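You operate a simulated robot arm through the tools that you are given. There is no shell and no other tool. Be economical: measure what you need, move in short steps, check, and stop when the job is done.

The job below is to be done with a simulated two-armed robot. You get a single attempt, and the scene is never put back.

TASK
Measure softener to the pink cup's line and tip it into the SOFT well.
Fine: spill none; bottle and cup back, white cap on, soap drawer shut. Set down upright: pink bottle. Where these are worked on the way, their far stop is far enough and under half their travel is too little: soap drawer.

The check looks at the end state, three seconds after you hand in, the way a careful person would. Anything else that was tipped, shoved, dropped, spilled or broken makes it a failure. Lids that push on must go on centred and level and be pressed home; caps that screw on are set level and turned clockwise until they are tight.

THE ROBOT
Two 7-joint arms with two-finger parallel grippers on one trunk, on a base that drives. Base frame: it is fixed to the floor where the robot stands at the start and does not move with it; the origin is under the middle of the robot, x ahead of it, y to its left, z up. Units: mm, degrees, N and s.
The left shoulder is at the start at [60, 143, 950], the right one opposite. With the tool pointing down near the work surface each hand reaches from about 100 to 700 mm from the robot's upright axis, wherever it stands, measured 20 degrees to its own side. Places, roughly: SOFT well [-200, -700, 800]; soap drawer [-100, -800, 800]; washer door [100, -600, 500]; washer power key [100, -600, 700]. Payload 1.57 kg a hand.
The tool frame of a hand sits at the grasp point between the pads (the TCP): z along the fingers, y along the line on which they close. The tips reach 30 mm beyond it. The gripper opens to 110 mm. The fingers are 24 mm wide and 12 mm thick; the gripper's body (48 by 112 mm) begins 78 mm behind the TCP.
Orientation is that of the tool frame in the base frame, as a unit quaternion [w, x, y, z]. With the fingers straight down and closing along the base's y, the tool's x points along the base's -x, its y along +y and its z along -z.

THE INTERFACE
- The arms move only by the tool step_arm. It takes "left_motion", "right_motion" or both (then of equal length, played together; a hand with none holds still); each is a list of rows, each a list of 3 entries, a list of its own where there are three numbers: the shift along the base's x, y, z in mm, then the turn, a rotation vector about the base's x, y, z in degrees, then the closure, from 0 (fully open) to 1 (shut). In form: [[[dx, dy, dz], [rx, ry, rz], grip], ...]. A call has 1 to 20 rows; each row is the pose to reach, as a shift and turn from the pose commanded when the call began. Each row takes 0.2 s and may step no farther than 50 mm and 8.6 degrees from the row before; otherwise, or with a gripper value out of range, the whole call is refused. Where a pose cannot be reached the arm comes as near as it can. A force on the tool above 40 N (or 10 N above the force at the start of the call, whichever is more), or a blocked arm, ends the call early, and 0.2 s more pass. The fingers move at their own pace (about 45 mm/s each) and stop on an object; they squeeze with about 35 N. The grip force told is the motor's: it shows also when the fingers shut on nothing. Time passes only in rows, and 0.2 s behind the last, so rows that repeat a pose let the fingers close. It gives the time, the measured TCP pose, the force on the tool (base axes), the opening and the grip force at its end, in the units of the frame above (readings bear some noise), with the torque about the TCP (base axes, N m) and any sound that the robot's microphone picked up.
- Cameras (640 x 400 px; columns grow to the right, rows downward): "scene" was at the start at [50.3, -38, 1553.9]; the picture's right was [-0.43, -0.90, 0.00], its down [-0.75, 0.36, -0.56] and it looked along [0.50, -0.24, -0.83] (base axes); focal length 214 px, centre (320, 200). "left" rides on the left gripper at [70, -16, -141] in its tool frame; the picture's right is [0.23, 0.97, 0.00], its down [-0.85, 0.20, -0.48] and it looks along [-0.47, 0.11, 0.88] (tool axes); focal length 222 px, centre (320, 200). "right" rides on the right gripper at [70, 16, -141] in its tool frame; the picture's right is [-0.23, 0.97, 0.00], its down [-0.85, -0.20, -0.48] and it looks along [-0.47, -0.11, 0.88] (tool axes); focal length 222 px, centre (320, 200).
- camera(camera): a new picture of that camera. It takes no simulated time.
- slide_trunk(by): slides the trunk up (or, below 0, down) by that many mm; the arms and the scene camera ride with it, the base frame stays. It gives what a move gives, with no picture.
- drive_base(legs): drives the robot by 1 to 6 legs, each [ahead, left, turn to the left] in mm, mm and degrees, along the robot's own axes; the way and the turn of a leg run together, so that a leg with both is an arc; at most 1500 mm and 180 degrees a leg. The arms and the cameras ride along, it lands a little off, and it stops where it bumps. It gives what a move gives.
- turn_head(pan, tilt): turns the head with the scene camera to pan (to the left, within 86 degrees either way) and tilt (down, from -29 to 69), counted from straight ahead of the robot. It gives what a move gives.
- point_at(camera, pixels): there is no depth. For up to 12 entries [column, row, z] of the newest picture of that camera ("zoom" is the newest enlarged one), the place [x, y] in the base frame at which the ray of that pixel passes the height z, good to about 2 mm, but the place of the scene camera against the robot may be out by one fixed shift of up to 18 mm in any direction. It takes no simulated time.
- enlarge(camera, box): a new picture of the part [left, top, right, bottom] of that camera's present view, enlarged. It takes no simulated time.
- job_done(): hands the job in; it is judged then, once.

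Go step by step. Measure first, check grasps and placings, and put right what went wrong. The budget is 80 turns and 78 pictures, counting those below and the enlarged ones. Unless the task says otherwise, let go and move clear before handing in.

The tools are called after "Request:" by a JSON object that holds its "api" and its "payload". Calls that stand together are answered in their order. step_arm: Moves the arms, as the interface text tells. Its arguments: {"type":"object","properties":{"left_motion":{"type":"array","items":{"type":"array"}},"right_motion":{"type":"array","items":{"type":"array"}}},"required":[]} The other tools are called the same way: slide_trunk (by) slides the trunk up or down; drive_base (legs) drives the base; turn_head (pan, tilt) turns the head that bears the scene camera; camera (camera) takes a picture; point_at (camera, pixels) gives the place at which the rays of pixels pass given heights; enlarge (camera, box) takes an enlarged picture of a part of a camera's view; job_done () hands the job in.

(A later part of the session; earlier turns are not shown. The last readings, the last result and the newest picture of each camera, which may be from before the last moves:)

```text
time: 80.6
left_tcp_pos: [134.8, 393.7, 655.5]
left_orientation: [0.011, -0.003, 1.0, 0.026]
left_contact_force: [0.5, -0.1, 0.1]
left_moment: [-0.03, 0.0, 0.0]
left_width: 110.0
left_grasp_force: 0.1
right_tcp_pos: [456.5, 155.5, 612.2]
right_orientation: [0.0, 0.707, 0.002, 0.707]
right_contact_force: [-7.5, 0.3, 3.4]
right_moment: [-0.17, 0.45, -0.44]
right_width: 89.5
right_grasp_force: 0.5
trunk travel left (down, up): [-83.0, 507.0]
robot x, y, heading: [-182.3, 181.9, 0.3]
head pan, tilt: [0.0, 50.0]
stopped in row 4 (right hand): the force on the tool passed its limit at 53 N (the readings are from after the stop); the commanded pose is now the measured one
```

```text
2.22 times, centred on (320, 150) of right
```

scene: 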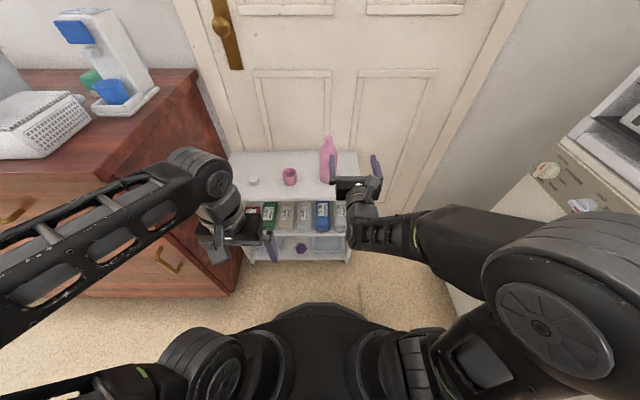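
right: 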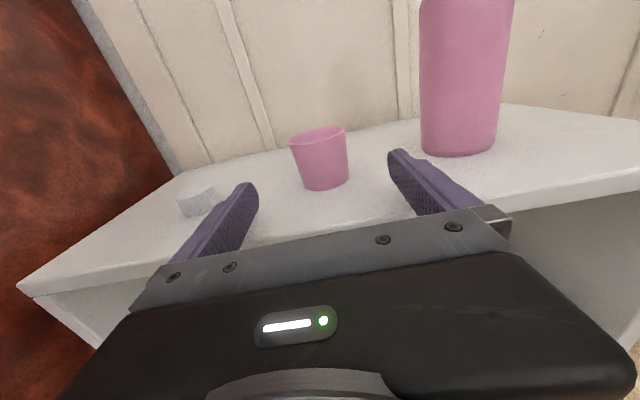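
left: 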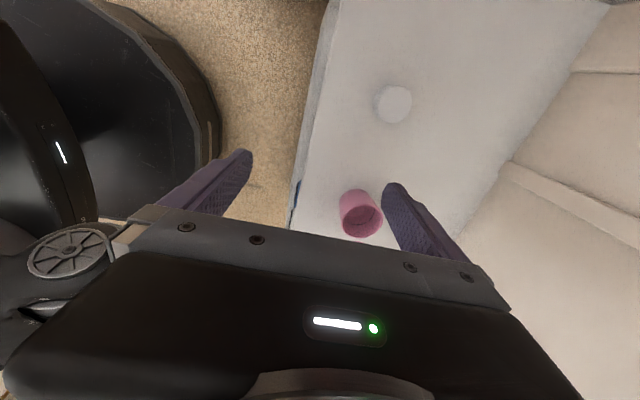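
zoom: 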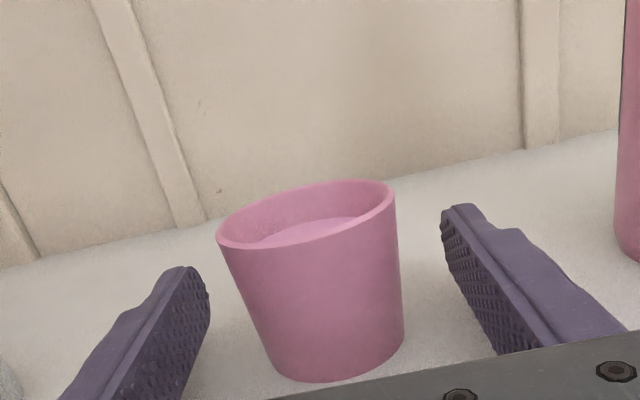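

The hand brushed the shelf edge. I raise 11 mm and then close on the cup.

Request:
{"api": "step_arm", "payload": {"right_motion": [[[-2, 0, 6], [0, 0, 0], 0.2], [[-2, 0, 11], [0, 0, 0], 0.3], [[0, 0, 11], [0, 0, 0], 0.4], [[0, 0, 11], [0, 0, 0], 0.6], [[0, 0, 11], [0, 0, 0], 1], [[0, 0, 11], [0, 0, 0], 1], [[0, 0, 11], [0, 0, 0], 1]]}}

```text
time: 82.2
left_tcp_pos: [134.6, 394.4, 656.8]
left_orientation: [0.011, -0.003, 1.0, 0.026]
left_contact_force: [0.9, 1.6, -0.1]
left_moment: [-0.01, 0.0, 0.01]
left_width: 109.8
left_grasp_force: 0.0
right_tcp_pos: [456.1, 155.6, 620.7]
right_orientation: [0.001, 0.707, 0.002, 0.707]
right_contact_force: [0.4, 0.0, 0.1]
right_moment: [0.01, -0.01, -0.02]
right_width: 53.8
right_grasp_force: 35.1
trunk travel left (down, up): [-83.0, 507.0]
robot x, y, heading: [-183.4, 184.8, -0.2]
head pan, tilt: [0.0, 50.0]
```

The cup is gripped (54 mm). Rolling it would pour over a finger, so I'll pitch it forward between the fingers instead. I lift it, raise the trunk and carry it to just before the bottle's mouth.

Request:
{"api": "step_arm", "payload": {"right_motion": [[[0, 0, 5], [0, 0, 0], 1], [[0, 0, 15], [0, 0, 0], 1], [[-4, 0, 27], [0, 0, 0], 1], [[-10, 0, 40], [0, 0, 0], 1]]}}

Request:
{"api": "slide_trunk", "payload": {"by": 145}}

Request:
{"api": "step_arm", "payload": {"right_motion": [[[-5, -10, 3], [0, 0, 0], 1], [[-5, -25, 5], [0, 0, 0], 1], [[-5, -40, 5], [0, 0, 0], 1], [[-5, -55, 5], [0, 0, 0], 1], [[-5, -70, 5], [0, 0, 0], 1], [[-5, -85, 5], [0, 0, 0], 1], [[-5, -100, 5], [0, 0, 0], 1], [[-5, -115, 5], [0, 0, 0], 1], [[-5, -130, 5], [0, 0, 0], 1], [[-5, -141, 5], [0, 0, 0], 1]]}}

Request:
{"api": "enlarge", "payload": {"camera": "right", "box": [220, 60, 420, 240]}}

```text
time: 83.2
left_tcp_pos: [135.8, 394.0, 654.8]
left_orientation: [0.009, -0.003, 1.0, 0.025]
left_contact_force: [-0.6, 0.6, -0.3]
left_moment: [0.02, -0.02, -0.02]
left_width: 110.0
left_grasp_force: 0.0
right_tcp_pos: [446.5, 154.3, 661.7]
right_orientation: [0.0, 0.707, 0.001, 0.707]
right_contact_force: [0.1, -0.3, -0.5]
right_moment: [-0.01, -0.02, -0.03]
right_width: 53.9
right_grasp_force: 34.7
trunk travel left (down, up): [-83.0, 507.0]
robot x, y, heading: [-182.2, 184.3, -0.1]
head pan, tilt: [0.0, 50.0]
```

```text
time: 84.9
left_tcp_pos: [133.8, 394.3, 800.0]
left_orientation: [0.01, -0.003, 1.0, 0.025]
left_contact_force: [0.4, 0.2, 0.9]
left_moment: [0.01, 0.0, -0.03]
left_width: 110.1
left_grasp_force: 0.1
right_tcp_pos: [446.8, 155.1, 806.9]
right_orientation: [0.001, 0.707, 0.002, 0.707]
right_contact_force: [0.2, 0.7, -1.3]
right_moment: [0.01, -0.03, -0.01]
right_width: 53.8
right_grasp_force: 35.0
trunk travel left (down, up): [-228.0, 362.0]
robot x, y, heading: [-179.1, 181.3, 0.2]
head pan, tilt: [0.0, 50.0]
```

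```text
time: 87.1
left_tcp_pos: [135.1, 393.6, 800.5]
left_orientation: [0.01, -0.003, 1.0, 0.026]
left_contact_force: [-0.5, 0.9, 0.1]
left_moment: [-0.01, -0.02, -0.02]
left_width: 109.8
left_grasp_force: 0.2
right_tcp_pos: [441.3, 14.2, 812.1]
right_orientation: [-0.001, 0.707, 0.002, 0.707]
right_contact_force: [0.3, -0.2, -1.5]
right_moment: [-0.04, 0.02, 0.01]
right_width: 53.7
right_grasp_force: 34.9
trunk travel left (down, up): [-228.0, 362.0]
robot x, y, heading: [-181.4, 184.2, -0.1]
head pan, tilt: [0.0, 50.0]
```

```text
2.22 times, centred on (320, 150) of right
```

zoom: 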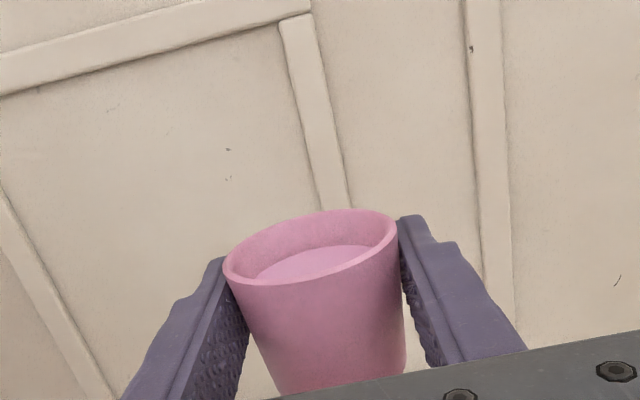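

The cup carried fine. I pitch it 26° (no flow expected yet) with its lip just above and before the mouth, and look from the scene camera.

Request:
{"api": "step_arm", "payload": {"right_motion": [[[0, 0, 0], [0, 4, 0], 1], [[0, 0, 0], [0, 9, 0], 1], [[3, 0, 0], [0, 14, 0], 1], [[6, 0, -2], [0, 18, 0], 1], [[10, 0, -5], [0, 22, 0], 1], [[15, 0, -8], [0, 26, 0], 1], [[15, 0, -8], [0, 26, 0], 1]]}}

Request:
{"api": "enlarge", "payload": {"camera": "right", "box": [220, 60, 420, 240]}}

Request:
{"api": "camera", "payload": {"camera": "scene"}}

```text
time: 88.7
left_tcp_pos: [135.8, 393.5, 800.6]
left_orientation: [0.01, -0.002, 1.0, 0.025]
left_contact_force: [0.0, 0.2, 0.2]
left_moment: [0.02, 0.03, 0.0]
left_width: 109.9
left_grasp_force: 0.0
right_tcp_pos: [457.9, 14.3, 803.3]
right_orientation: [0.0, 0.848, 0.002, 0.529]
right_contact_force: [-0.9, -1.0, -0.3]
right_moment: [-0.04, -0.01, -0.04]
right_width: 54.0
right_grasp_force: 34.8
trunk travel left (down, up): [-228.0, 362.0]
robot x, y, heading: [-179.5, 183.6, -0.3]
head pan, tilt: [0.0, 50.0]
```

```text
2.22 times, centred on (320, 150) of right
```

zoom: 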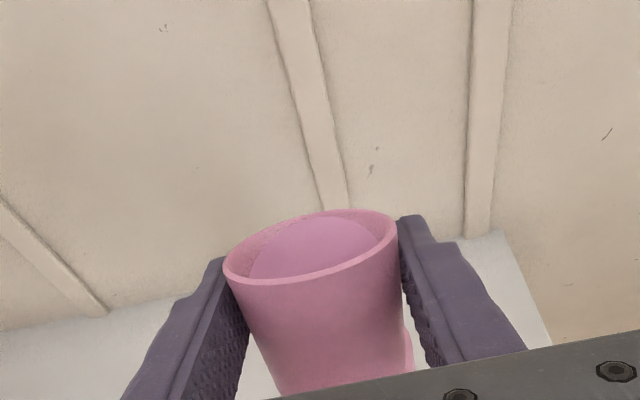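

```text
14 pictures are left
```

scene: 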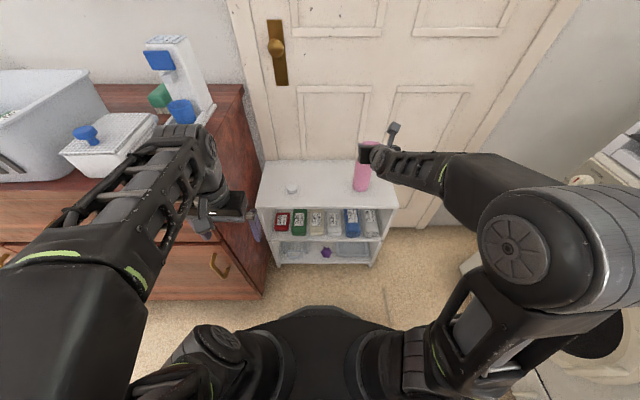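

Re-checking the older steep left view and the stream position, the mouth is more likely at x≈486 than 496, so the cup may be too far forward. I back off 15 mm and zoom the scene camera on the bottle.

Request:
{"api": "step_arm", "payload": {"right_motion": [[[-8, 0, 4], [0, 0, 0], 1], [[-16, 0, 8], [0, 0, 0], 1]]}}

Request:
{"api": "enlarge", "payload": {"camera": "scene", "box": [335, 125, 405, 195]}}

```text
time: 89.3
left_tcp_pos: [135.8, 394.7, 800.3]
left_orientation: [0.01, -0.003, 1.0, 0.026]
left_contact_force: [-0.9, -0.2, -0.9]
left_moment: [0.01, 0.02, 0.01]
left_width: 110.1
left_grasp_force: 0.1
right_tcp_pos: [440.3, 14.5, 810.4]
right_orientation: [0.0, 0.848, 0.001, 0.53]
right_contact_force: [-0.1, -0.4, -1.5]
right_moment: [0.0, -0.02, -0.01]
right_width: 53.9
right_grasp_force: 35.2
trunk travel left (down, up): [-228.0, 362.0]
robot x, y, heading: [-181.9, 183.5, -0.2]
head pan, tilt: [0.0, 50.0]
```

```text
5.71 times, centred on (370, 160) of scene
```

zoom: 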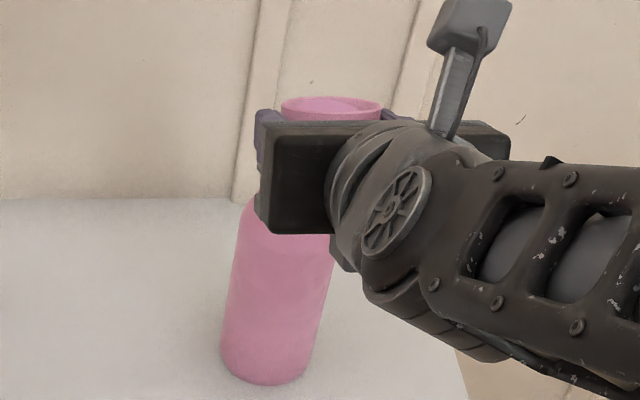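

The bottle stands upright. I pull the pitched hand back and up so that its steeper camera sees the mouth above the cup, for a firm x.

Request:
{"api": "step_arm", "payload": {"right_motion": [[[-20, 0, 13], [0, 0, 0], 1], [[-40, 0, 26], [0, 0, 0], 1], [[-60, 0, 40], [0, 0, 0], 1], [[-70, 0, 40], [0, 0, 0], 1]]}}

Request:
{"api": "camera", "payload": {"camera": "right"}}

```text
time: 90.3
left_tcp_pos: [136.1, 394.7, 801.5]
left_orientation: [0.01, -0.003, 1.0, 0.025]
left_contact_force: [1.1, 0.7, 0.2]
left_moment: [-0.02, -0.02, 0.01]
left_width: 110.0
left_grasp_force: 0.0
right_tcp_pos: [370.8, 14.3, 851.9]
right_orientation: [0.0, 0.848, 0.001, 0.53]
right_contact_force: [-0.5, 0.6, -0.6]
right_moment: [0.0, 0.01, 0.04]
right_width: 53.7
right_grasp_force: 34.7
trunk travel left (down, up): [-228.0, 362.0]
robot x, y, heading: [-179.2, 183.3, -0.1]
head pan, tilt: [0.0, 50.0]
```

```text
12 pictures are left
```

right: 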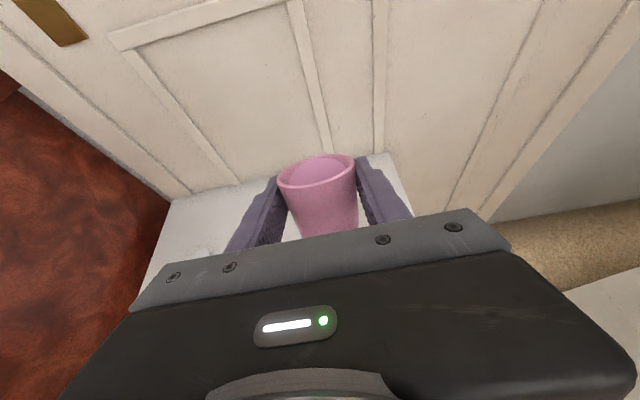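

The cup still hides the mouth; I lower by 45 mm so it shows above the rim.

Request:
{"api": "step_arm", "payload": {"right_motion": [[[0, 0, -20], [0, 0, 0], 1], [[0, 0, -45], [0, 0, 0], 1], [[0, 0, -48], [0, 0, 0], 1]]}}

Request:
{"api": "enlarge", "payload": {"camera": "right", "box": [270, 100, 370, 180]}}

```text
time: 91.1
left_tcp_pos: [135.0, 395.7, 800.9]
left_orientation: [0.01, -0.003, 1.0, 0.026]
left_contact_force: [1.0, 0.2, -0.3]
left_moment: [-0.02, 0.02, 0.03]
left_width: 110.2
left_grasp_force: 0.1
right_tcp_pos: [369.7, 14.0, 803.3]
right_orientation: [0.0, 0.848, 0.002, 0.529]
right_contact_force: [0.3, 0.1, -0.6]
right_moment: [-0.01, -0.06, -0.01]
right_width: 53.6
right_grasp_force: 35.1
trunk travel left (down, up): [-228.0, 362.0]
robot x, y, heading: [-182.3, 186.7, -0.2]
head pan, tilt: [0.0, 50.0]
```

```text
5.00 times, centred on (320, 140) of right
```

zoom: 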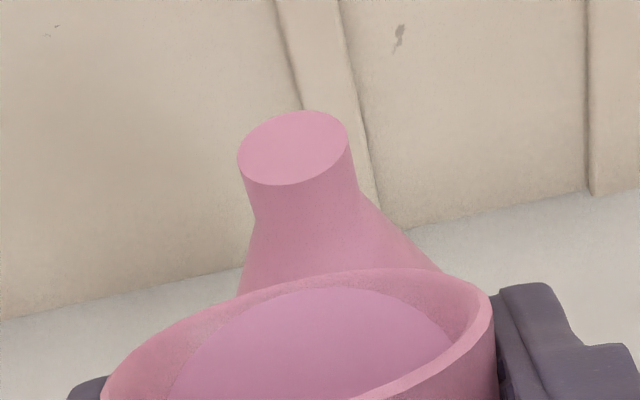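

Request:
{"api": "point_at", "payload": {"camera": "zoom", "pixels": [[293, 147, 772], [293, 147, 776], [293, 147, 768], [238, 158, 772], [349, 136, 772], [375, 272, 805], [340, 275, 805], [410, 275, 805], [497, 300, 805], [497, 300, 815]]}}

```text
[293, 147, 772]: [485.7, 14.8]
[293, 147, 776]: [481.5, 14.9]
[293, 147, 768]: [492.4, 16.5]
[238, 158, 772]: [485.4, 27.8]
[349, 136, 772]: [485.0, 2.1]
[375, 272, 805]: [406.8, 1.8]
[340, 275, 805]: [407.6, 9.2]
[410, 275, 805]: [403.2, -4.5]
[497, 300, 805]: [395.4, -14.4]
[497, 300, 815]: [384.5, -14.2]
```

Mouth now fixes at about (483,14.8,775) and the cup's lip leads the TCP by ~37 mm, filled close to the brim. I move the lip over the mouth and pitch to 33° slowly.

Request:
{"api": "step_arm", "payload": {"right_motion": [[[15, 0.5, 9], [0, 0, 0], 1], [[30, 0.5, 9], [0, 0, 0], 1], [[45, 0.5, 9], [0, 0, 0], 1], [[60, 0.5, 9], [0, 0, 0], 1], [[70, 0.5, 9], [0, 0, 0], 1], [[76, 0.5, 8], [0, 0, 0], 1], [[76, 0.5, 5], [0, 1, 0], 1], [[76, 0.5, 4], [0, 2, 0], 1], [[76, 0.5, 4], [0, 3, 0], 1], [[76, 0.5, 4], [0, 4, 0], 1], [[76, 0.5, 4], [0, 5, 0], 1], [[76, 0.5, 4], [0, 6, 0], 1], [[76, 0.5, 4], [0, 7, 0], 1], [[76, 0.5, 4], [0, 7, 0], 1], [[76, 0.5, 4], [0, 7, 0], 1]]}}

Request:
{"api": "enlarge", "payload": {"camera": "right", "box": [250, 100, 390, 240]}}

```text
time: 94.3
left_tcp_pos: [135.2, 393.5, 800.2]
left_orientation: [0.01, -0.002, 1.0, 0.025]
left_contact_force: [-0.6, 0.6, -0.5]
left_moment: [-0.01, -0.01, 0.0]
left_width: 110.1
left_grasp_force: 0.1
right_tcp_pos: [448.4, 14.1, 806.9]
right_orientation: [0.0, 0.879, 0.002, 0.477]
right_contact_force: [-0.2, 0.0, -0.4]
right_moment: [-0.01, 0.0, 0.0]
right_width: 53.6
right_grasp_force: 34.9
trunk travel left (down, up): [-228.0, 362.0]
robot x, y, heading: [-177.2, 181.3, 0.1]
head pan, tilt: [0.0, 50.0]
```

```text
2.86 times, centred on (320, 170) of right
```

zoom: 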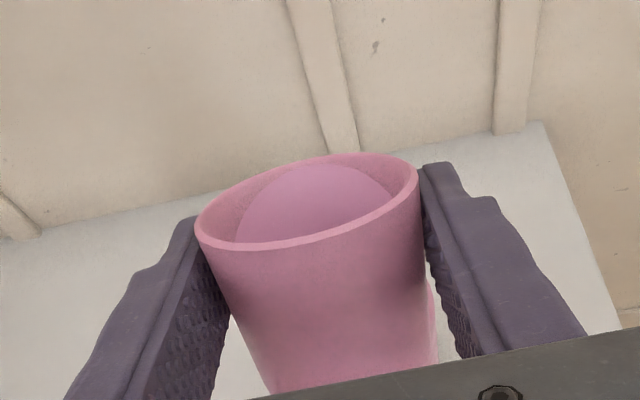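

No flow yet at 33° (liquid edge just under the far rim). I go on to 38° slowly.

Request:
{"api": "step_arm", "payload": {"right_motion": [[[-1, 0.5, 0], [0, 1, 0], 1], [[-1, 0.5, 0], [0, 2, 0], 1], [[-1, 0.5, 0], [0, 2.5, 0], 1], [[-1, 0.5, 0], [0, 3, 0], 1], [[-1, 0.5, 0], [0, 3.5, 0], 1], [[-1, 0.5, 0], [0, 4, 0], 1], [[-1, 0.5, 0], [0, 4.5, 0], 1], [[-1, 0.5, 0], [0, 5, 0], 1], [[-1, 0.5, 0], [0, 5, 0], 1], [[-1, 0.5, 0], [0, 5, 0], 1]]}}

Request:
{"api": "enlarge", "payload": {"camera": "right", "box": [250, 100, 390, 240]}}

```text
time: 96.5
left_tcp_pos: [136.2, 393.9, 800.2]
left_orientation: [0.01, -0.003, 1.0, 0.025]
left_contact_force: [0.6, -1.0, 0.8]
left_moment: [-0.01, 0.01, -0.03]
left_width: 109.9
left_grasp_force: 0.1
right_tcp_pos: [444.5, 15.6, 806.5]
right_orientation: [-0.001, 0.899, 0.003, 0.438]
right_contact_force: [-0.1, -0.1, -0.9]
right_moment: [-0.02, 0.0, 0.02]
right_width: 53.6
right_grasp_force: 34.6
trunk travel left (down, up): [-228.0, 362.0]
robot x, y, heading: [-181.2, 186.4, 0.1]
head pan, tilt: [0.0, 50.0]
```

```text
2.86 times, centred on (320, 170) of right
```

zoom: 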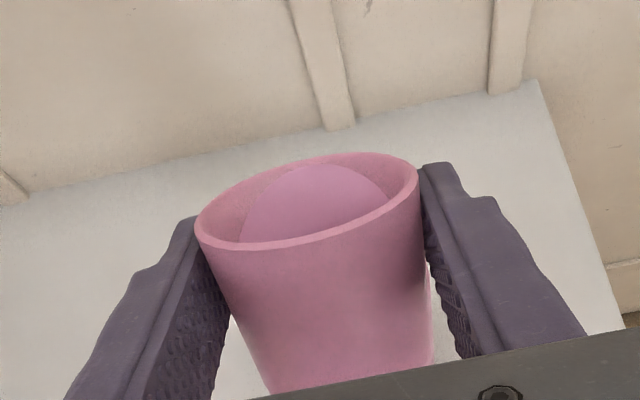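

The liquid lies at the inner lip in both pictures, so some has probably gone over. I un-pitch, draw back, and check the level and the bottle's surroundings.

Request:
{"api": "step_arm", "payload": {"right_motion": [[[0, 0, 2], [0, -6, 0], 1], [[-5, 0, 6], [0, -12, 0], 1], [[-25, 0, 6], [0, -14, 0], 1], [[-45, 0, 4], [0, -14, 0], 1], [[-65, 0, 2], [0, -14, 0], 1], [[-78, 0, 0], [0, -14, 0], 1], [[-78, 0, 0], [0, -14, 0], 1]]}}

Request:
{"api": "enlarge", "payload": {"camera": "right", "box": [250, 100, 390, 240]}}

```text
time: 98.1
left_tcp_pos: [133.8, 394.5, 801.4]
left_orientation: [0.01, -0.004, 1.0, 0.026]
left_contact_force: [0.0, 0.3, -0.9]
left_moment: [0.0, -0.02, -0.02]
left_width: 110.1
left_grasp_force: 0.1
right_tcp_pos: [367.9, 14.6, 807.2]
right_orientation: [-0.001, 0.839, 0.002, 0.545]
right_contact_force: [-0.3, 0.2, -0.6]
right_moment: [-0.01, 0.0, -0.02]
right_width: 53.5
right_grasp_force: 35.1
trunk travel left (down, up): [-228.0, 362.0]
robot x, y, heading: [-182.7, 185.0, -0.0]
head pan, tilt: [0.0, 50.0]
```

```text
2.86 times, centred on (320, 170) of right
```

zoom: 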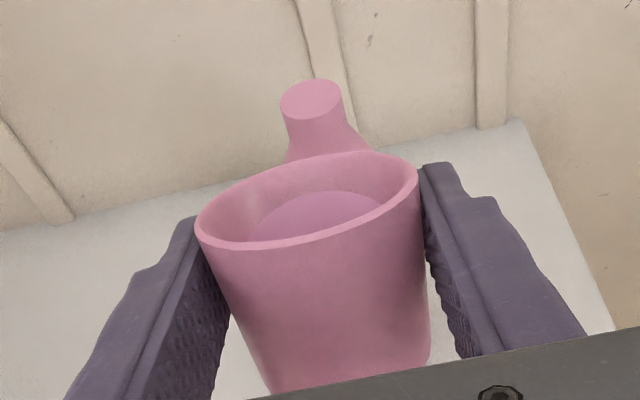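

It works: the level dropped, the shelf is clean. I level the cup to ~5° pitch to compare with the line.

Request:
{"api": "step_arm", "payload": {"right_motion": [[[0, 0, 0], [0, -8, 0], 1], [[0, 0, 0], [0, -15, 0], 1], [[0, 0, 0], [0, -19, 0], 1], [[0, 0, 0], [0, -19, 0], 1]]}}

Request:
{"api": "enlarge", "payload": {"camera": "right", "box": [270, 130, 370, 220]}}

```text
time: 99.1
left_tcp_pos: [135.5, 393.6, 800.1]
left_orientation: [0.011, -0.003, 1.0, 0.026]
left_contact_force: [-0.5, -0.4, 0.6]
left_moment: [-0.01, 0.05, 0.03]
left_width: 109.7
left_grasp_force: 0.1
right_tcp_pos: [369.1, 14.4, 806.6]
right_orientation: [0.0, 0.737, 0.002, 0.676]
right_contact_force: [-1.3, 0.6, -0.5]
right_moment: [0.0, -0.01, -0.03]
right_width: 53.6
right_grasp_force: 35.3
trunk travel left (down, up): [-228.0, 362.0]
robot x, y, heading: [-178.8, 183.5, -0.4]
head pan, tilt: [0.0, 50.0]
```

```text
4.44 times, centred on (320, 175) of right
```

zoom: 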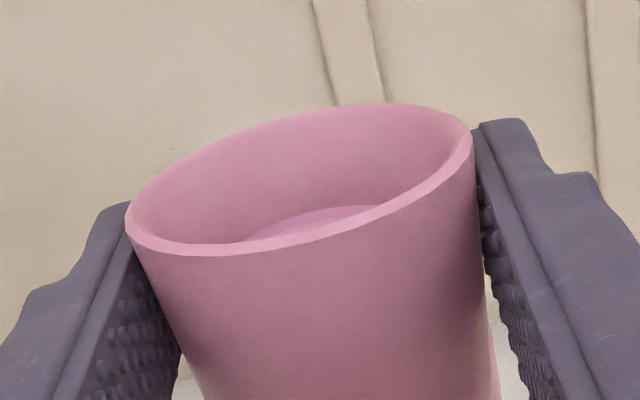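

By geometry the level is within about 1 mm of the line. I tip the cup slightly back (-6°) for one check of the line.

Request:
{"api": "step_arm", "payload": {"right_motion": [[[0, 0, 0], [0, -6, 0], 1], [[0, 0, 0], [0, -11, 0], 1], [[0, 0, 0], [0, -11, 0], 1], [[0, 0, 0], [0, -11, 0], 1]]}}

Request:
{"api": "enlarge", "payload": {"camera": "right", "box": [270, 130, 370, 220]}}

```text
time: 100.1
left_tcp_pos: [134.8, 392.3, 801.2]
left_orientation: [0.011, -0.003, 1.0, 0.025]
left_contact_force: [-0.4, -0.3, 0.1]
left_moment: [-0.03, 0.01, 0.0]
left_width: 110.3
left_grasp_force: 0.1
right_tcp_pos: [375.1, 15.5, 807.7]
right_orientation: [0.001, 0.669, 0.001, 0.743]
right_contact_force: [1.0, 0.6, -0.4]
right_moment: [-0.02, 0.02, 0.01]
right_width: 53.6
right_grasp_force: 34.6
right hand out of reach, approached as far as the arm can: row 1, 2, 3, 4
trunk travel left (down, up): [-228.0, 362.0]
robot x, y, heading: [-177.8, 184.5, 0.1]
head pan, tilt: [0.0, 50.0]
```

```text
4.44 times, centred on (320, 175) of right
```

zoom: 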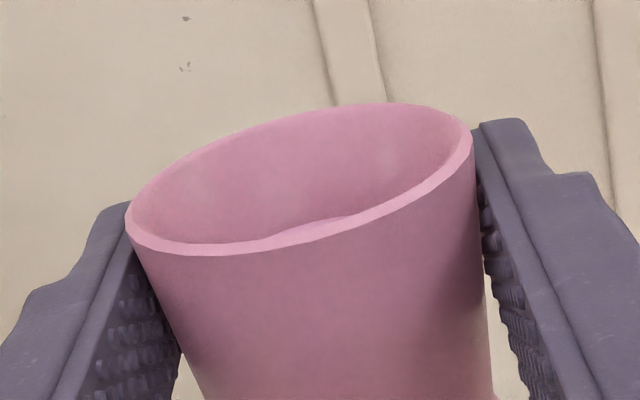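

The line stays below what this camera can show; re-deriving from the first scene zoom, the line lies ~27–28 mm below the rim while the level is ~20 mm below. I pour back more, pitching to 46° over the mouth.

Request:
{"api": "step_arm", "payload": {"right_motion": [[[0, 0, 0], [0, 8, 0], 1], [[0, 0, 0], [0, 16, 0], 1], [[0, 0, 2], [0, 24, 0], 1], [[0, 0, 5], [0, 32, 0], 1], [[16, 0, 8], [0, 32, 0], 1], [[32, 0, 8], [0, 32, 0], 1], [[48, 0, 8], [0, 32, 0], 1], [[64, 0, 8], [0, 32, 0], 1], [[77, 0, 7], [0, 34, 0], 1], [[77, 0, 3], [0, 38, 0], 1], [[77, 0, 0], [0, 43, 0], 1], [[77, 0, 0], [0, 45, 0], 1], [[77, 0, 0], [0, 46.5, 0], 1], [[77, 0, 0], [0, 48, 0], 1], [[77.5, 0, 0], [0, 49.5, 0], 1], [[78, 0, 0], [0, 51, 0], 1], [[78, 0, 0], [0, 52, 0], 1], [[78, 0, 0], [0, 52, 0], 1], [[78, 0, 0], [0, 52, 0], 1], [[78, 0, 0], [0, 52, 0], 1]]}}

```text
time: 104.3
left_tcp_pos: [133.9, 394.4, 800.6]
left_orientation: [0.01, -0.003, 1.0, 0.025]
left_contact_force: [-1.4, 0.1, -0.1]
left_moment: [-0.01, -0.03, -0.02]
left_width: 109.9
left_grasp_force: 0.0
right_tcp_pos: [452.1, 16.0, 807.7]
right_orientation: [-0.001, 0.927, 0.002, 0.374]
right_contact_force: [0.7, -0.2, -0.6]
right_moment: [-0.01, -0.01, -0.03]
right_width: 53.5
right_grasp_force: 35.3
trunk travel left (down, up): [-228.0, 362.0]
robot x, y, heading: [-177.2, 181.1, 0.0]
head pan, tilt: [0.0, 50.0]
```

Now I un-pitch, draw back and hold the cup level, lower and to the side, so the scene camera can see into it.

Request:
{"api": "step_arm", "payload": {"right_motion": [[[0, 0, 2], [0, -8, 0], 1], [[-5, 0, 6], [0, -16, 0], 1], [[-20, 0, 6], [0, -24, 0], 1], [[-36, 0, 6], [0, -30, 0], 1], [[-52, 0, 5], [0, -36, 0], 1], [[-55, 15, 5], [0, -42, 0], 1], [[-55, 35, 0], [0, -46, 0], 1], [[-55, 55, 0], [0, -46, 0], 1], [[-55, 75, -10], [0, -46, 0], 1], [[-55, 90, -30], [0, -46, 0], 1], [[-55, 90, -55], [0, -46, 0], 1], [[-55, 90, -75], [0, -46, 0], 1], [[-55, 90, -75], [0, -46, 0], 1]]}}

Request:
{"api": "enlarge", "payload": {"camera": "scene", "box": [280, 120, 400, 220]}}

```text
time: 107.1
left_tcp_pos: [135.7, 392.9, 800.8]
left_orientation: [0.01, -0.003, 1.0, 0.025]
left_contact_force: [0.4, -0.2, 0.8]
left_moment: [-0.03, -0.01, -0.02]
left_width: 110.1
left_grasp_force: 0.0
right_tcp_pos: [398.0, 106.0, 734.7]
right_orientation: [0.0, 0.707, 0.003, 0.707]
right_contact_force: [0.3, 0.8, -0.9]
right_moment: [0.04, 0.02, 0.01]
right_width: 53.4
right_grasp_force: 35.2
trunk travel left (down, up): [-228.0, 362.0]
robot x, y, heading: [-179.5, 183.0, -0.1]
head pan, tilt: [0.0, 50.0]
```

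```text
4.00 times, centred on (340, 170) of scene
```

zoom: 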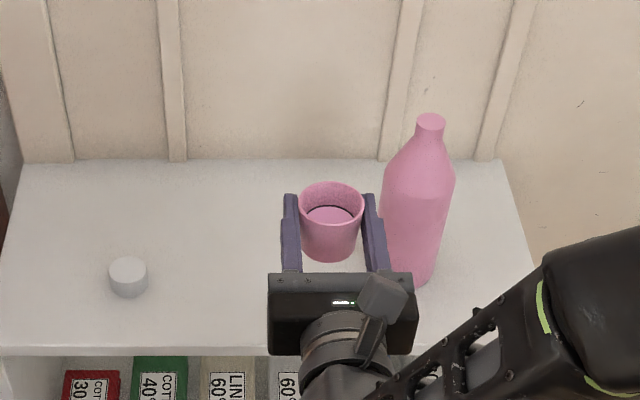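

The liquid surface sits right at the black line (zoom (330,208)) and the shelf is clean. Now to the washer: raise the trunk, turn right, and sidestep.

Request:
{"api": "slide_trunk", "payload": {"by": 125}}

Request:
{"api": "drive_base", "payload": {"legs": [[0, 0, -90], [0, 140, 0]]}}

```text
time: 108.7
left_tcp_pos: [134.8, 394.8, 926.0]
left_orientation: [0.01, -0.002, 1.0, 0.026]
left_contact_force: [-0.8, -0.3, 0.0]
left_moment: [0.01, -0.03, 0.05]
left_width: 110.5
left_grasp_force: 0.1
right_tcp_pos: [397.1, 106.7, 859.5]
right_orientation: [0.0, 0.707, 0.002, 0.707]
right_contact_force: [0.2, -0.4, -0.9]
right_moment: [0.02, 0.01, -0.03]
right_width: 53.5
right_grasp_force: 35.3
trunk travel left (down, up): [-353.0, 237.0]
robot x, y, heading: [-179.5, 185.7, -0.2]
head pan, tilt: [0.0, 50.0]
```

```text
time: 113.8
left_tcp_pos: [170.3, -133.9, 925.5]
left_orientation: [0.024, 0.706, 0.708, 0.011]
left_contact_force: [0.5, 0.6, 0.2]
left_moment: [0.0, 0.02, 0.04]
left_width: 109.8
left_grasp_force: 0.1
right_tcp_pos: [-117.5, -393.3, 858.9]
right_orientation: [0.501, 0.5, -0.5, 0.499]
right_contact_force: [-0.5, -0.1, -0.7]
right_moment: [0.02, 0.0, -0.03]
right_width: 53.6
right_grasp_force: 35.4
trunk travel left (down, up): [-353.0, 237.0]
robot x, y, heading: [-36.3, 186.1, -90.4]
head pan, tilt: [0.0, 50.0]
```

I shift the cup over to x≈-180, pitch it 30° (safe), and take a right-camera picture of the drawer.

Request:
{"api": "step_arm", "payload": {"right_motion": [[[-15, 0, 0], [5, 0, 0], 1], [[-30, 0, 0], [10, 0, 0], 1], [[-45, 0, 0], [15, 0, 0], 1], [[-60, 0, 0], [20, 0, 0], 1], [[-65, 0, 0], [25, 0, 0], 1], [[-65, 0, 0], [30, 0, 0], 1], [[-65, 0, 0], [30, 0, 0], 1]]}}

Request:
{"api": "camera", "payload": {"camera": "right"}}

```text
time: 115.4
left_tcp_pos: [170.3, -133.9, 926.1]
left_orientation: [0.025, 0.706, 0.708, 0.011]
left_contact_force: [0.7, -0.1, -0.3]
left_moment: [-0.01, -0.03, 0.01]
left_width: 110.1
left_grasp_force: 0.2
right_tcp_pos: [-182.9, -395.0, 858.2]
right_orientation: [0.355, 0.613, -0.612, 0.353]
right_contact_force: [0.2, 0.4, -1.2]
right_moment: [0.0, -0.02, -0.01]
right_width: 53.3
right_grasp_force: 35.0
trunk travel left (down, up): [-353.0, 237.0]
robot x, y, heading: [-35.9, 177.6, -90.4]
head pan, tilt: [0.0, 50.0]
```

```text
4 pictures are left
```

right: 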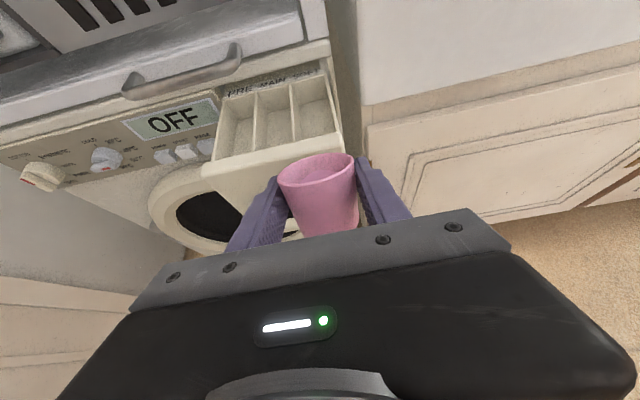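

SOFT is the right-hand well, corners (290,82),(323,75),(338,132),(299,143). I measure it at plausible heights.

Request:
{"api": "point_at", "payload": {"camera": "right", "pixels": [[290, 82, 785], [323, 75, 785], [338, 132, 785], [299, 143, 785], [312, 110, 785], [312, 110, 770], [312, 110, 800], [203, 170, 785], [344, 155, 785], [215, 95, 785]]}}

```text
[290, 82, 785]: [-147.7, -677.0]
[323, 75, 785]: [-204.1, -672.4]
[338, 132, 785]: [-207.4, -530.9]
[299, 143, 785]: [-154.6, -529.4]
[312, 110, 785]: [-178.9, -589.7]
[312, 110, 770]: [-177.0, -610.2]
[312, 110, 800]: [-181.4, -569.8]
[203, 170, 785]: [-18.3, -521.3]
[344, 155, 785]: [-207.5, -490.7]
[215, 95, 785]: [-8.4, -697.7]
```

The drawer's front face at y≈-444 implies its rim is at z≈822, so the SOFT well spans x≈-160…-213, y≈-485…-628. I raise the cup to z 895 and drive ahead.

Request:
{"api": "step_arm", "payload": {"right_motion": [[[0, 0, 15], [0, 0, 0], 1], [[-2, 0, 30], [0, 0, 0], 1], [[-2, 0, 37], [0, 0, 0], 1]]}}

Request:
{"api": "drive_base", "payload": {"legs": [[105, 0, 0]]}}

```text
time: 116.2
left_tcp_pos: [169.7, -134.9, 925.8]
left_orientation: [0.025, 0.706, 0.708, 0.011]
left_contact_force: [0.2, 0.2, 0.2]
left_moment: [-0.01, -0.02, 0.0]
left_width: 110.1
left_grasp_force: 0.1
right_tcp_pos: [-186.5, -394.1, 897.0]
right_orientation: [0.353, 0.614, -0.611, 0.353]
right_contact_force: [-1.2, -0.1, -1.0]
right_moment: [0.0, 0.03, -0.03]
right_width: 53.6
right_grasp_force: 34.7
trunk travel left (down, up): [-353.0, 237.0]
robot x, y, heading: [-40.5, 184.3, -90.3]
head pan, tilt: [0.0, 50.0]
```

```text
time: 117.4
left_tcp_pos: [169.3, -239.7, 926.6]
left_orientation: [0.026, 0.706, 0.708, 0.011]
left_contact_force: [-0.6, 0.4, 0.0]
left_moment: [0.05, 0.0, 0.03]
left_width: 110.0
left_grasp_force: 0.1
right_tcp_pos: [-184.5, -499.8, 895.8]
right_orientation: [0.354, 0.614, -0.611, 0.353]
right_contact_force: [0.6, -1.1, 0.2]
right_moment: [0.01, 0.01, 0.0]
right_width: 53.6
right_grasp_force: 35.3
trunk travel left (down, up): [-353.0, 237.0]
robot x, y, heading: [-39.1, 74.4, -90.1]
head pan, tilt: [0.0, 50.0]
```

I pitch on to 43° (still below the pour angle), where the camera looks nearly straight down, and check lip against well.

Request:
{"api": "step_arm", "payload": {"right_motion": [[[0, -3, -4], [7, 0, 0], 1], [[0, -4, -8], [13, 0, 0], 1], [[0, -4, -8], [13, 0, 0], 1]]}}

Request:
{"api": "camera", "payload": {"camera": "right"}}

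```text
time: 118.2
left_tcp_pos: [169.9, -238.3, 924.8]
left_orientation: [0.025, 0.705, 0.709, 0.01]
left_contact_force: [0.1, 0.4, -0.3]
left_moment: [-0.02, -0.04, 0.01]
left_width: 109.9
left_grasp_force: 0.1
right_tcp_pos: [-184.4, -502.5, 887.5]
right_orientation: [0.283, 0.65, -0.648, 0.28]
right_contact_force: [0.7, 0.0, -0.4]
right_moment: [0.01, -0.01, -0.02]
right_width: 53.5
right_grasp_force: 35.4
trunk travel left (down, up): [-353.0, 237.0]
robot x, y, heading: [-42.8, 76.9, -90.3]
head pan, tilt: [0.0, 50.0]
```

```text
3 pictures are left
```

right: 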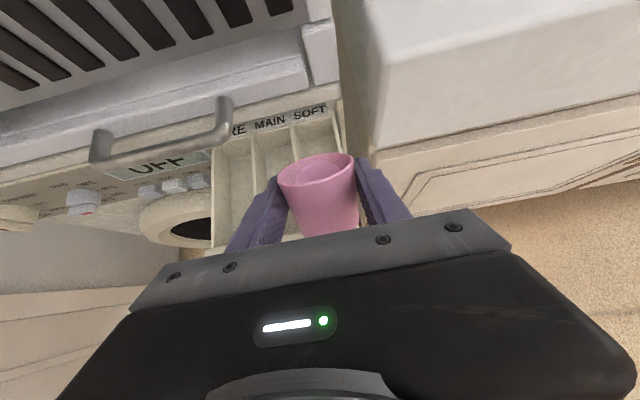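

Request:
{"api": "point_at", "payload": {"camera": "right", "pixels": [[295, 155, 822], [346, 150, 822], [290, 128, 822], [338, 118, 822], [213, 240, 822], [320, 153, 865]]}}

```text
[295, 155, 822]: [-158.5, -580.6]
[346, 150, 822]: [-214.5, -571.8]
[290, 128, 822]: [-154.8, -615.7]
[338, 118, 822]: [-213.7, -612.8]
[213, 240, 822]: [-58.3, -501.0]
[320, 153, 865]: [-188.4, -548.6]
```

The well spans x -157…-214 at the cup, and the lip is at about (-188,-540): well inside. I pour by pitching gradually to 105°.

Request:
{"api": "step_arm", "payload": {"right_motion": [[[0, 0, 0], [3, 0, 0], 1], [[0, 0, 0], [6, 0, 0], 1], [[0, 0, 0], [9, 0, 0], 1], [[0, 0, 0], [12, 0, 0], 1], [[0, 0, 0], [15, 0, 0], 1], [[0, 0, 0], [18, 0, 0], 1], [[0, 0, 0], [21, 0, 0], 1], [[0, 0, 0], [24, 0, 0], 1], [[0, -1, 0], [27, 0, 0], 1], [[0, -2, 0], [31, 0, 0], 1], [[0, -3, 0], [35, 0, 0], 1], [[0, -4, 0], [39, 0, 0], 1], [[0, -5, 0], [44, 0, 0], 1], [[0, -6, 0], [49, 0, 0], 1], [[0, -7, 0], [54, 0, 0], 1], [[0, -8, 0], [59, 0, 0], 1], [[0, -9, 0], [63, 0, 0], 1], [[0, -9, 0], [63, 0, 0], 1], [[0, -9, 0], [63, 0, 0], 1], [[0, -9, 0], [63, 0, 0], 1]]}}

```text
time: 121.5
left_tcp_pos: [169.6, -237.8, 926.2]
left_orientation: [0.026, 0.705, 0.708, 0.01]
left_contact_force: [0.4, 0.0, -0.1]
left_moment: [0.02, -0.04, -0.01]
left_width: 109.9
left_grasp_force: 0.0
right_tcp_pos: [-189.1, -480.9, 853.5]
right_orientation: [-0.033, 0.707, -0.706, -0.028]
right_contact_force: [0.1, -0.1, 13.9]
right_moment: [-0.03, -0.32, 0.06]
right_width: 51.2
right_grasp_force: 35.0
right hand out of reach, approached as far as the arm can: row 14, 15, 16
trunk travel left (down, up): [-353.0, 237.0]
robot x, y, heading: [-39.6, 77.3, -90.4]
head pan, tilt: [0.0, 50.0]
stopped in row 16 (right hand): the force on the tool passed its limit at 75 N (the readings are from after the stop); the commanded pose is now the measured one
```

At ~94° the arm ran out of reach and sagged, the tips touching the drawer rim (+14 N). I raise the trunk 35 mm at once, which keeps the cup inverted over the well.

Request:
{"api": "slide_trunk", "payload": {"by": 35}}

Request:
{"api": "enlarge", "payload": {"camera": "right", "box": [200, 60, 440, 240]}}

```text
time: 122.2
left_tcp_pos: [169.3, -238.4, 960.5]
left_orientation: [0.025, 0.706, 0.708, 0.011]
left_contact_force: [-1.0, 0.2, 1.3]
left_moment: [0.01, 0.03, -0.02]
left_width: 109.9
left_grasp_force: 0.1
right_tcp_pos: [-188.5, -480.7, 886.9]
right_orientation: [-0.033, 0.707, -0.706, -0.03]
right_contact_force: [0.8, 0.1, -1.8]
right_moment: [-0.02, 0.0, 0.04]
right_width: 51.3
right_grasp_force: 34.6
trunk travel left (down, up): [-388.0, 202.0]
robot x, y, heading: [-37.9, 75.4, -90.3]
head pan, tilt: [0.0, 50.0]
```

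```text
2.22 times, centred on (320, 150) of right
```

zoom: 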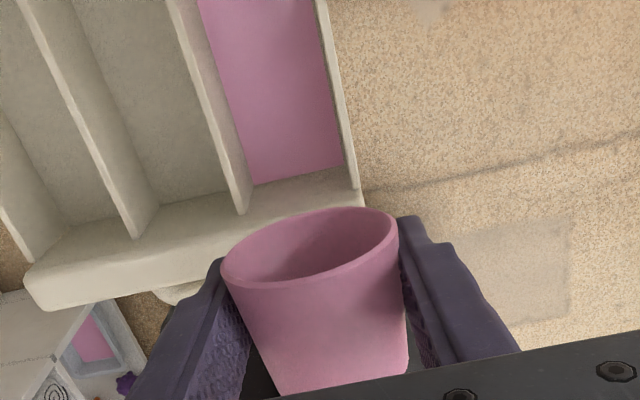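

The softener is in SOFT (pink well), the cup is empty and nothing is spilled. I un-pitch, raising a little, then drive back the way I came.

Request:
{"api": "step_arm", "payload": {"right_motion": [[[0, 5, 5], [-8, 0, 0], 1], [[0, 10, 10], [-16, 0, 0], 1], [[0, 15, 15], [-24, 0, 0], 1], [[0, 18, 20], [-32, 0, 0], 1], [[0, 18, 20], [-40, 0, 0], 1], [[0, 18, 20], [-48, 0, 0], 1], [[0, 18, 20], [-56, 0, 0], 1], [[0, 18, 20], [-64, 0, 0], 1], [[0, 18, 20], [-72, 0, 0], 1], [[0, 18, 20], [-80, 0, 0], 1], [[0, 18, 20], [-88, 0, 0], 1], [[0, 18, 20], [-94, 0, 0], 1]]}}

Request:
{"api": "drive_base", "payload": {"legs": [[-107, 0, 0], [0, -140, 0], [0, 0, 90]]}}

```text
time: 124.8
left_tcp_pos: [170.1, -238.8, 960.7]
left_orientation: [0.026, 0.707, 0.707, 0.011]
left_contact_force: [-0.4, 0.4, -0.1]
left_moment: [0.0, -0.01, 0.02]
left_width: 110.0
left_grasp_force: 0.0
right_tcp_pos: [-187.1, -473.1, 905.8]
right_orientation: [0.494, 0.507, -0.503, 0.496]
right_contact_force: [0.8, -0.1, -0.3]
right_moment: [-0.01, -0.02, 0.03]
right_width: 51.5
right_grasp_force: 35.2
right hand out of reach, approached as far as the arm can: row 11, 12
trunk travel left (down, up): [-388.0, 202.0]
robot x, y, heading: [-38.2, 75.9, -90.3]
head pan, tilt: [0.0, 50.0]
```

```text
time: 130.8
left_tcp_pos: [135.7, 397.6, 960.4]
left_orientation: [0.011, -0.005, 1.0, 0.025]
left_contact_force: [0.7, 0.0, -0.4]
left_moment: [-0.03, -0.02, -0.01]
left_width: 110.1
left_grasp_force: 0.0
right_tcp_pos: [372.1, 42.0, 906.6]
right_orientation: [-0.004, 0.714, 0.006, 0.7]
right_contact_force: [0.0, 0.7, -1.3]
right_moment: [0.02, 0.02, 0.0]
right_width: 51.5
right_grasp_force: 35.3
trunk travel left (down, up): [-388.0, 202.0]
robot x, y, heading: [-179.8, 182.9, 0.2]
head pan, tilt: [0.0, 50.0]
```

The cup is back over the shelf region. I line it up with its old spot and lower the trunk.

Request:
{"api": "step_arm", "payload": {"right_motion": [[[0, 20, 12], [0, -1, 0], 1], [[5, 45, 24], [0, -1.1, 0], 1], [[10, 70, 36], [0, -1.1, 0], 1], [[15, 95, 48], [0, -1.1, 0], 1], [[20, 113.5, 58], [0, -1.1, 0], 1], [[20, 113.5, 58], [0, -1.1, 0], 1]]}}

Request:
{"api": "slide_trunk", "payload": {"by": -305}}

```text
time: 132.2
left_tcp_pos: [134.9, 397.6, 961.2]
left_orientation: [0.009, -0.005, 1.0, 0.025]
left_contact_force: [-0.8, 0.2, 0.1]
left_moment: [0.0, 0.02, 0.0]
left_width: 110.0
left_grasp_force: 0.0
right_tcp_pos: [392.3, 157.1, 963.5]
right_orientation: [-0.004, 0.708, 0.006, 0.706]
right_contact_force: [0.6, -0.8, -0.6]
right_moment: [-0.02, -0.01, 0.02]
right_width: 51.3
right_grasp_force: 35.1
trunk travel left (down, up): [-388.0, 202.0]
robot x, y, heading: [-175.7, 185.1, 0.2]
head pan, tilt: [0.0, 50.0]
```

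```text
time: 135.2
left_tcp_pos: [135.1, 396.4, 655.7]
left_orientation: [0.01, -0.005, 1.0, 0.025]
left_contact_force: [-0.3, 0.0, -0.4]
left_moment: [0.01, 0.0, 0.01]
left_width: 109.9
left_grasp_force: 0.2
right_tcp_pos: [393.4, 157.5, 658.8]
right_orientation: [-0.004, 0.708, 0.006, 0.706]
right_contact_force: [-0.5, -0.6, -0.2]
right_moment: [-0.01, 0.05, 0.0]
right_width: 51.5
right_grasp_force: 35.3
trunk travel left (down, up): [-83.0, 507.0]
robot x, y, heading: [-175.8, 186.5, 0.2]
head pan, tilt: [0.0, 50.0]
```

Now I move forward and lower the cup gently toward the shelf.

Request:
{"api": "step_arm", "payload": {"right_motion": [[[20, -1, 0], [0, 0, 0], 1], [[40, -2, 0], [0, 0, 0], 1], [[63, -2, 0], [0, 0, 0], 1], [[63, -2, -15], [0, 0, 0], 1], [[63, -2, -28], [0, 0, 0], 1], [[63, -2, -34], [0, 0, 0], 1], [[63, -2, -37], [0, 0, 0], 1], [[63, -2, -37], [0, 0, 0], 1]]}}

```text
time: 137.0
left_tcp_pos: [135.4, 398.1, 654.9]
left_orientation: [0.01, -0.007, 1.0, 0.026]
left_contact_force: [-0.2, -0.1, -0.1]
left_moment: [0.0, -0.02, -0.01]
left_width: 109.8
left_grasp_force: 0.0
right_tcp_pos: [456.5, 154.7, 622.8]
right_orientation: [-0.004, 0.708, 0.006, 0.706]
right_contact_force: [-0.7, 0.1, -0.3]
right_moment: [-0.01, 0.0, 0.01]
right_width: 51.1
right_grasp_force: 35.1
trunk travel left (down, up): [-83.0, 507.0]
robot x, y, heading: [-178.8, 188.5, 0.3]
head pan, tilt: [0.0, 50.0]
5 turns are left
```

Only 5 turns remain, so I batch: set down and release the cup, retreat the right hand, raise the trunk, and bring the left hand over the cap with one picture.

Request:
{"api": "step_arm", "payload": {"right_motion": [[[0, 0, -3], [0, 0, 0], 1], [[0, 0, -5.5], [0, 0, 0], 1]]}}

Request:
{"api": "step_arm", "payload": {"right_motion": [[[0, 0, 0], [0, 0, 0], 0.5], [[0, 0, 0], [0, 0, 0], 0.2], [[0, 0, 0], [0, 0, 0], 0], [[0, 0, 0], [0, 0, 0], 0], [[0, 0, 0], [0, 0, 0], 0], [[-30, 0, 2], [0, 0, 0], 0], [[-60, 0, 4], [0, 0, 0], 0], [[-90, 0, 6], [0, 0, 0], 0], [[-112, 0, 20], [0, 0, 0], 0], [[-112, -20, 45], [0, 0, 0], 0], [[-112, -55, 60], [0, 0, 0], 0], [[-112, -90, 60], [0, 0, 0], 0], [[-112, -120, 60], [0, 0, 0], 0]]}}

Request:
{"api": "slide_trunk", "payload": {"by": 250}}

Request:
{"api": "step_arm", "payload": {"left_motion": [[[33, -14, -23], [-0.4, 0.1, -0.1], 0], [[66, -28, -46], [-0.8, 0.3, -0.2], 0], [[99, -43, -69], [-1.1, 0.4, -0.3], 0], [[132, -57, -92], [-1.5, 0.6, -0.4], 0], [[165, -71, -115], [-1.9, 0.7, -0.4], 0], [[198, -85, -138], [-2.3, 0.8, -0.5], 0], [[231, -100, -161], [-2.6, 1, -0.6], 0], [[265, -114, -185], [-3, 1.1, -0.7], 0], [[265, -114, -185], [-3, 1.1, -0.7], 0]]}}

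Request:
{"api": "camera", "payload": {"camera": "left"}}

```text
time: 137.6
left_tcp_pos: [134.3, 397.2, 656.3]
left_orientation: [0.011, -0.005, 1.0, 0.025]
left_contact_force: [-0.2, -0.5, -1.0]
left_moment: [0.0, -0.04, -0.05]
left_width: 109.9
left_grasp_force: 0.0
right_tcp_pos: [455.1, 155.3, 620.1]
right_orientation: [-0.005, 0.705, 0.005, 0.709]
right_contact_force: [-2.3, -1.1, 13.7]
right_moment: [0.18, 0.28, 0.04]
right_width: 51.3
right_grasp_force: 35.3
trunk travel left (down, up): [-83.0, 507.0]
robot x, y, heading: [-175.7, 183.7, 0.1]
head pan, tilt: [0.0, 50.0]
```

```text
time: 140.4
left_tcp_pos: [135.4, 397.9, 655.4]
left_orientation: [0.01, -0.006, 1.0, 0.024]
left_contact_force: [-0.6, 0.3, -0.5]
left_moment: [-0.01, 0.0, 0.02]
left_width: 110.0
left_grasp_force: 0.1
right_tcp_pos: [370.0, 40.1, 683.5]
right_orientation: [-0.004, 0.708, 0.006, 0.706]
right_contact_force: [0.2, 0.2, -0.9]
right_moment: [-0.01, 0.0, 0.0]
right_width: 109.9
right_grasp_force: 0.1
right hand out of reach, approached as far as the arm can: row 11, 12, 13
trunk travel left (down, up): [-83.0, 507.0]
robot x, y, heading: [-179.4, 188.0, -0.0]
head pan, tilt: [0.0, 50.0]
```

```text
time: 143.0
left_tcp_pos: [134.7, 397.9, 905.6]
left_orientation: [0.01, -0.006, 1.0, 0.026]
left_contact_force: [0.4, 0.2, 0.1]
left_moment: [0.02, 0.01, -0.02]
left_width: 110.1
left_grasp_force: 0.0
right_tcp_pos: [369.1, 39.5, 931.2]
right_orientation: [-0.004, 0.708, 0.005, 0.706]
right_contact_force: [-0.3, -0.4, 1.0]
right_moment: [-0.03, 0.04, 0.02]
right_width: 110.0
right_grasp_force: 0.2
trunk travel left (down, up): [-333.0, 257.0]
robot x, y, heading: [-175.0, 188.1, 0.2]
head pan, tilt: [0.0, 50.0]
```

```text
time: 143.4
left_tcp_pos: [147.2, 391.6, 888.4]
left_orientation: [-0.007, -0.018, 0.999, 0.027]
left_contact_force: [-17.2, 5.1, 3.9]
left_moment: [0.03, -0.54, 1.15]
left_width: 110.3
left_grasp_force: 0.1
right_tcp_pos: [368.9, 41.9, 932.2]
right_orientation: [-0.005, 0.708, 0.007, 0.707]
right_contact_force: [-0.5, 0.6, 0.2]
right_moment: [0.01, -0.02, 0.06]
right_width: 110.1
right_grasp_force: 0.0
trunk travel left (down, up): [-333.0, 257.0]
robot x, y, heading: [-175.1, 186.6, 0.1]
head pan, tilt: [0.0, 50.0]
stopped in row 1 (left hand): the force on the tool passed its limit at 94 N (the readings are from after the stop); the commanded pose is now the measured one
```

```text
1 pictures are left
4 turns are left
```

left: 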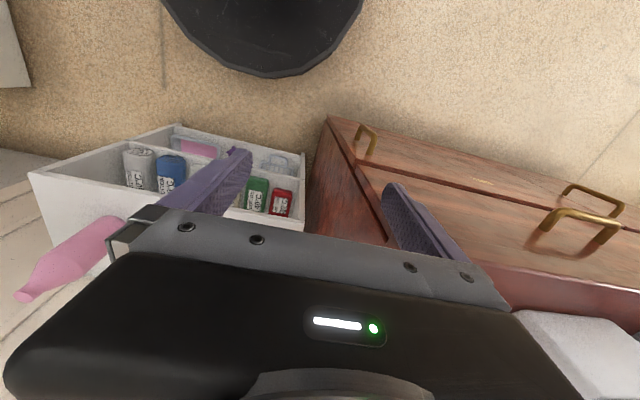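

The cup is set down and released; the left hand bumped the cabinet (-17 N), so I back it off, go over the cap along y≈297, grip it, lift, and drive to the bottle with the last picture there.

Request:
{"api": "step_arm", "payload": {"left_motion": [[[-15, -10, 10], [0, 0, 0], 0], [[-15, -45, 20], [-1, -0.3, -0.7], 0], [[-15, -80, 20], [-2, -0.6, -1.4], 0], [[0, -95, 5], [-3.1, -0.8, -2.1], 0], [[36, -95, -20], [-3.1, -0.8, -2.1], 0], [[74, -95, -45], [-3.1, -0.8, -2.1], 0], [[112, -95, -70], [-3.1, -0.8, -2.1], 0], [[150, -95, -95], [-3.1, -0.8, -2.1], 0], [[188, -95, -120], [-3.1, -0.8, -2.1], 0], [[226, -95, -145], [-3.1, -0.8, -2.1], 0], [[264, -95, -170], [-3.1, -0.8, -2.1], 0], [[300, -95, -200], [-3.1, -0.8, -2.1], 0], [[313, -95, -235], [-3.1, -0.8, -2.1], 0], [[313, -95, -262], [-3.1, -0.8, -2.1], 0], [[313, -95, -274], [-3.1, -0.8, -2.1], 0], [[313, -95, -274], [-3.1, -0.8, -2.1], 0]]}}

Request:
{"api": "step_arm", "payload": {"left_motion": [[[0, 0, 0], [0, 0, 0], 0.5], [[0, 0, 0], [0, 0, 0], 1], [[0, 0, 0], [0, 0, 0], 1], [[0, 0, 0], [0, 0, 0], 1], [[0, 0, 0], [0, 0, 0], 1], [[0, 0, 0], [0, 0, 0], 1], [[0, 0, 30], [0, 0, 0], 1], [[0, 0, 75], [0, 0, 0], 1], [[0, 0, 120], [0, 0, 0], 1], [[0, 0, 165], [0, 0, 0], 1], [[0, 0, 210], [0, 0, 0], 1], [[0, 0, 235], [0, 0, 0], 1]]}}

Request:
{"api": "drive_base", "payload": {"legs": [[0, -247, 0]]}}

Request:
{"api": "camera", "payload": {"camera": "left"}}

```text
time: 146.8
left_tcp_pos: [463.7, 297.1, 621.5]
left_orientation: [0.006, 0.004, 1.0, 0.0]
left_contact_force: [-5.5, 3.3, 36.0]
left_moment: [0.95, 0.57, -0.29]
left_width: 110.0
left_grasp_force: 0.1
right_tcp_pos: [368.1, 41.8, 935.3]
right_orientation: [-0.005, 0.707, 0.006, 0.707]
right_contact_force: [-0.3, 0.4, -0.7]
right_moment: [0.02, 0.01, 0.01]
right_width: 109.9
right_grasp_force: 0.1
trunk travel left (down, up): [-333.0, 257.0]
robot x, y, heading: [-180.3, 184.4, 0.2]
head pan, tilt: [0.0, 50.0]
```

```text
time: 149.4
left_tcp_pos: [462.9, 295.0, 802.7]
left_orientation: [0.002, 0.004, 1.0, -0.002]
left_contact_force: [0.8, -0.5, 0.1]
left_moment: [0.02, 0.02, 0.0]
left_width: 34.9
left_grasp_force: 35.2
left hand out of reach, approached as far as the arm can: row 11, 12
right_tcp_pos: [369.5, 41.1, 931.8]
right_orientation: [-0.004, 0.708, 0.005, 0.706]
right_contact_force: [-0.3, 0.7, 0.7]
right_moment: [-0.01, -0.02, 0.01]
right_width: 110.2
right_grasp_force: 0.1
trunk travel left (down, up): [-333.0, 257.0]
robot x, y, heading: [-181.0, 185.6, 0.4]
head pan, tilt: [0.0, 50.0]
```

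```text
time: 151.2
left_tcp_pos: [465.6, 50.3, 804.1]
left_orientation: [0.003, 0.003, 1.0, 0.0]
left_contact_force: [-0.7, 0.8, -0.9]
left_moment: [0.04, -0.01, 0.02]
left_width: 35.0
left_grasp_force: 34.1
right_tcp_pos: [371.0, -203.0, 932.2]
right_orientation: [-0.005, 0.708, 0.006, 0.706]
right_contact_force: [-0.4, -0.9, -0.2]
right_moment: [-0.01, 0.03, 0.0]
right_width: 110.0
right_grasp_force: 0.0
trunk travel left (down, up): [-333.0, 257.0]
robot x, y, heading: [-179.7, -56.2, 0.5]
head pan, tilt: [0.0, 50.0]
```

```text
0 pictures are left
3 turns are left
```

left: 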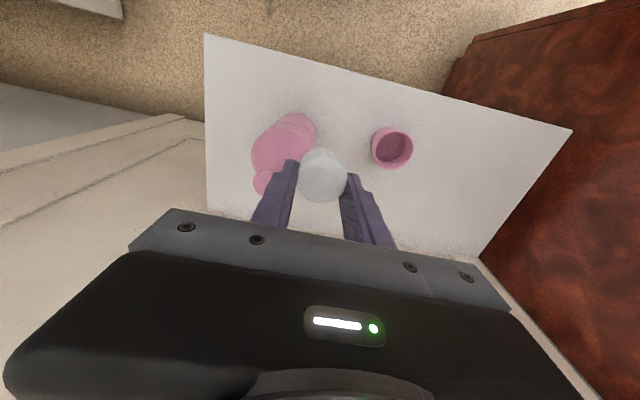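

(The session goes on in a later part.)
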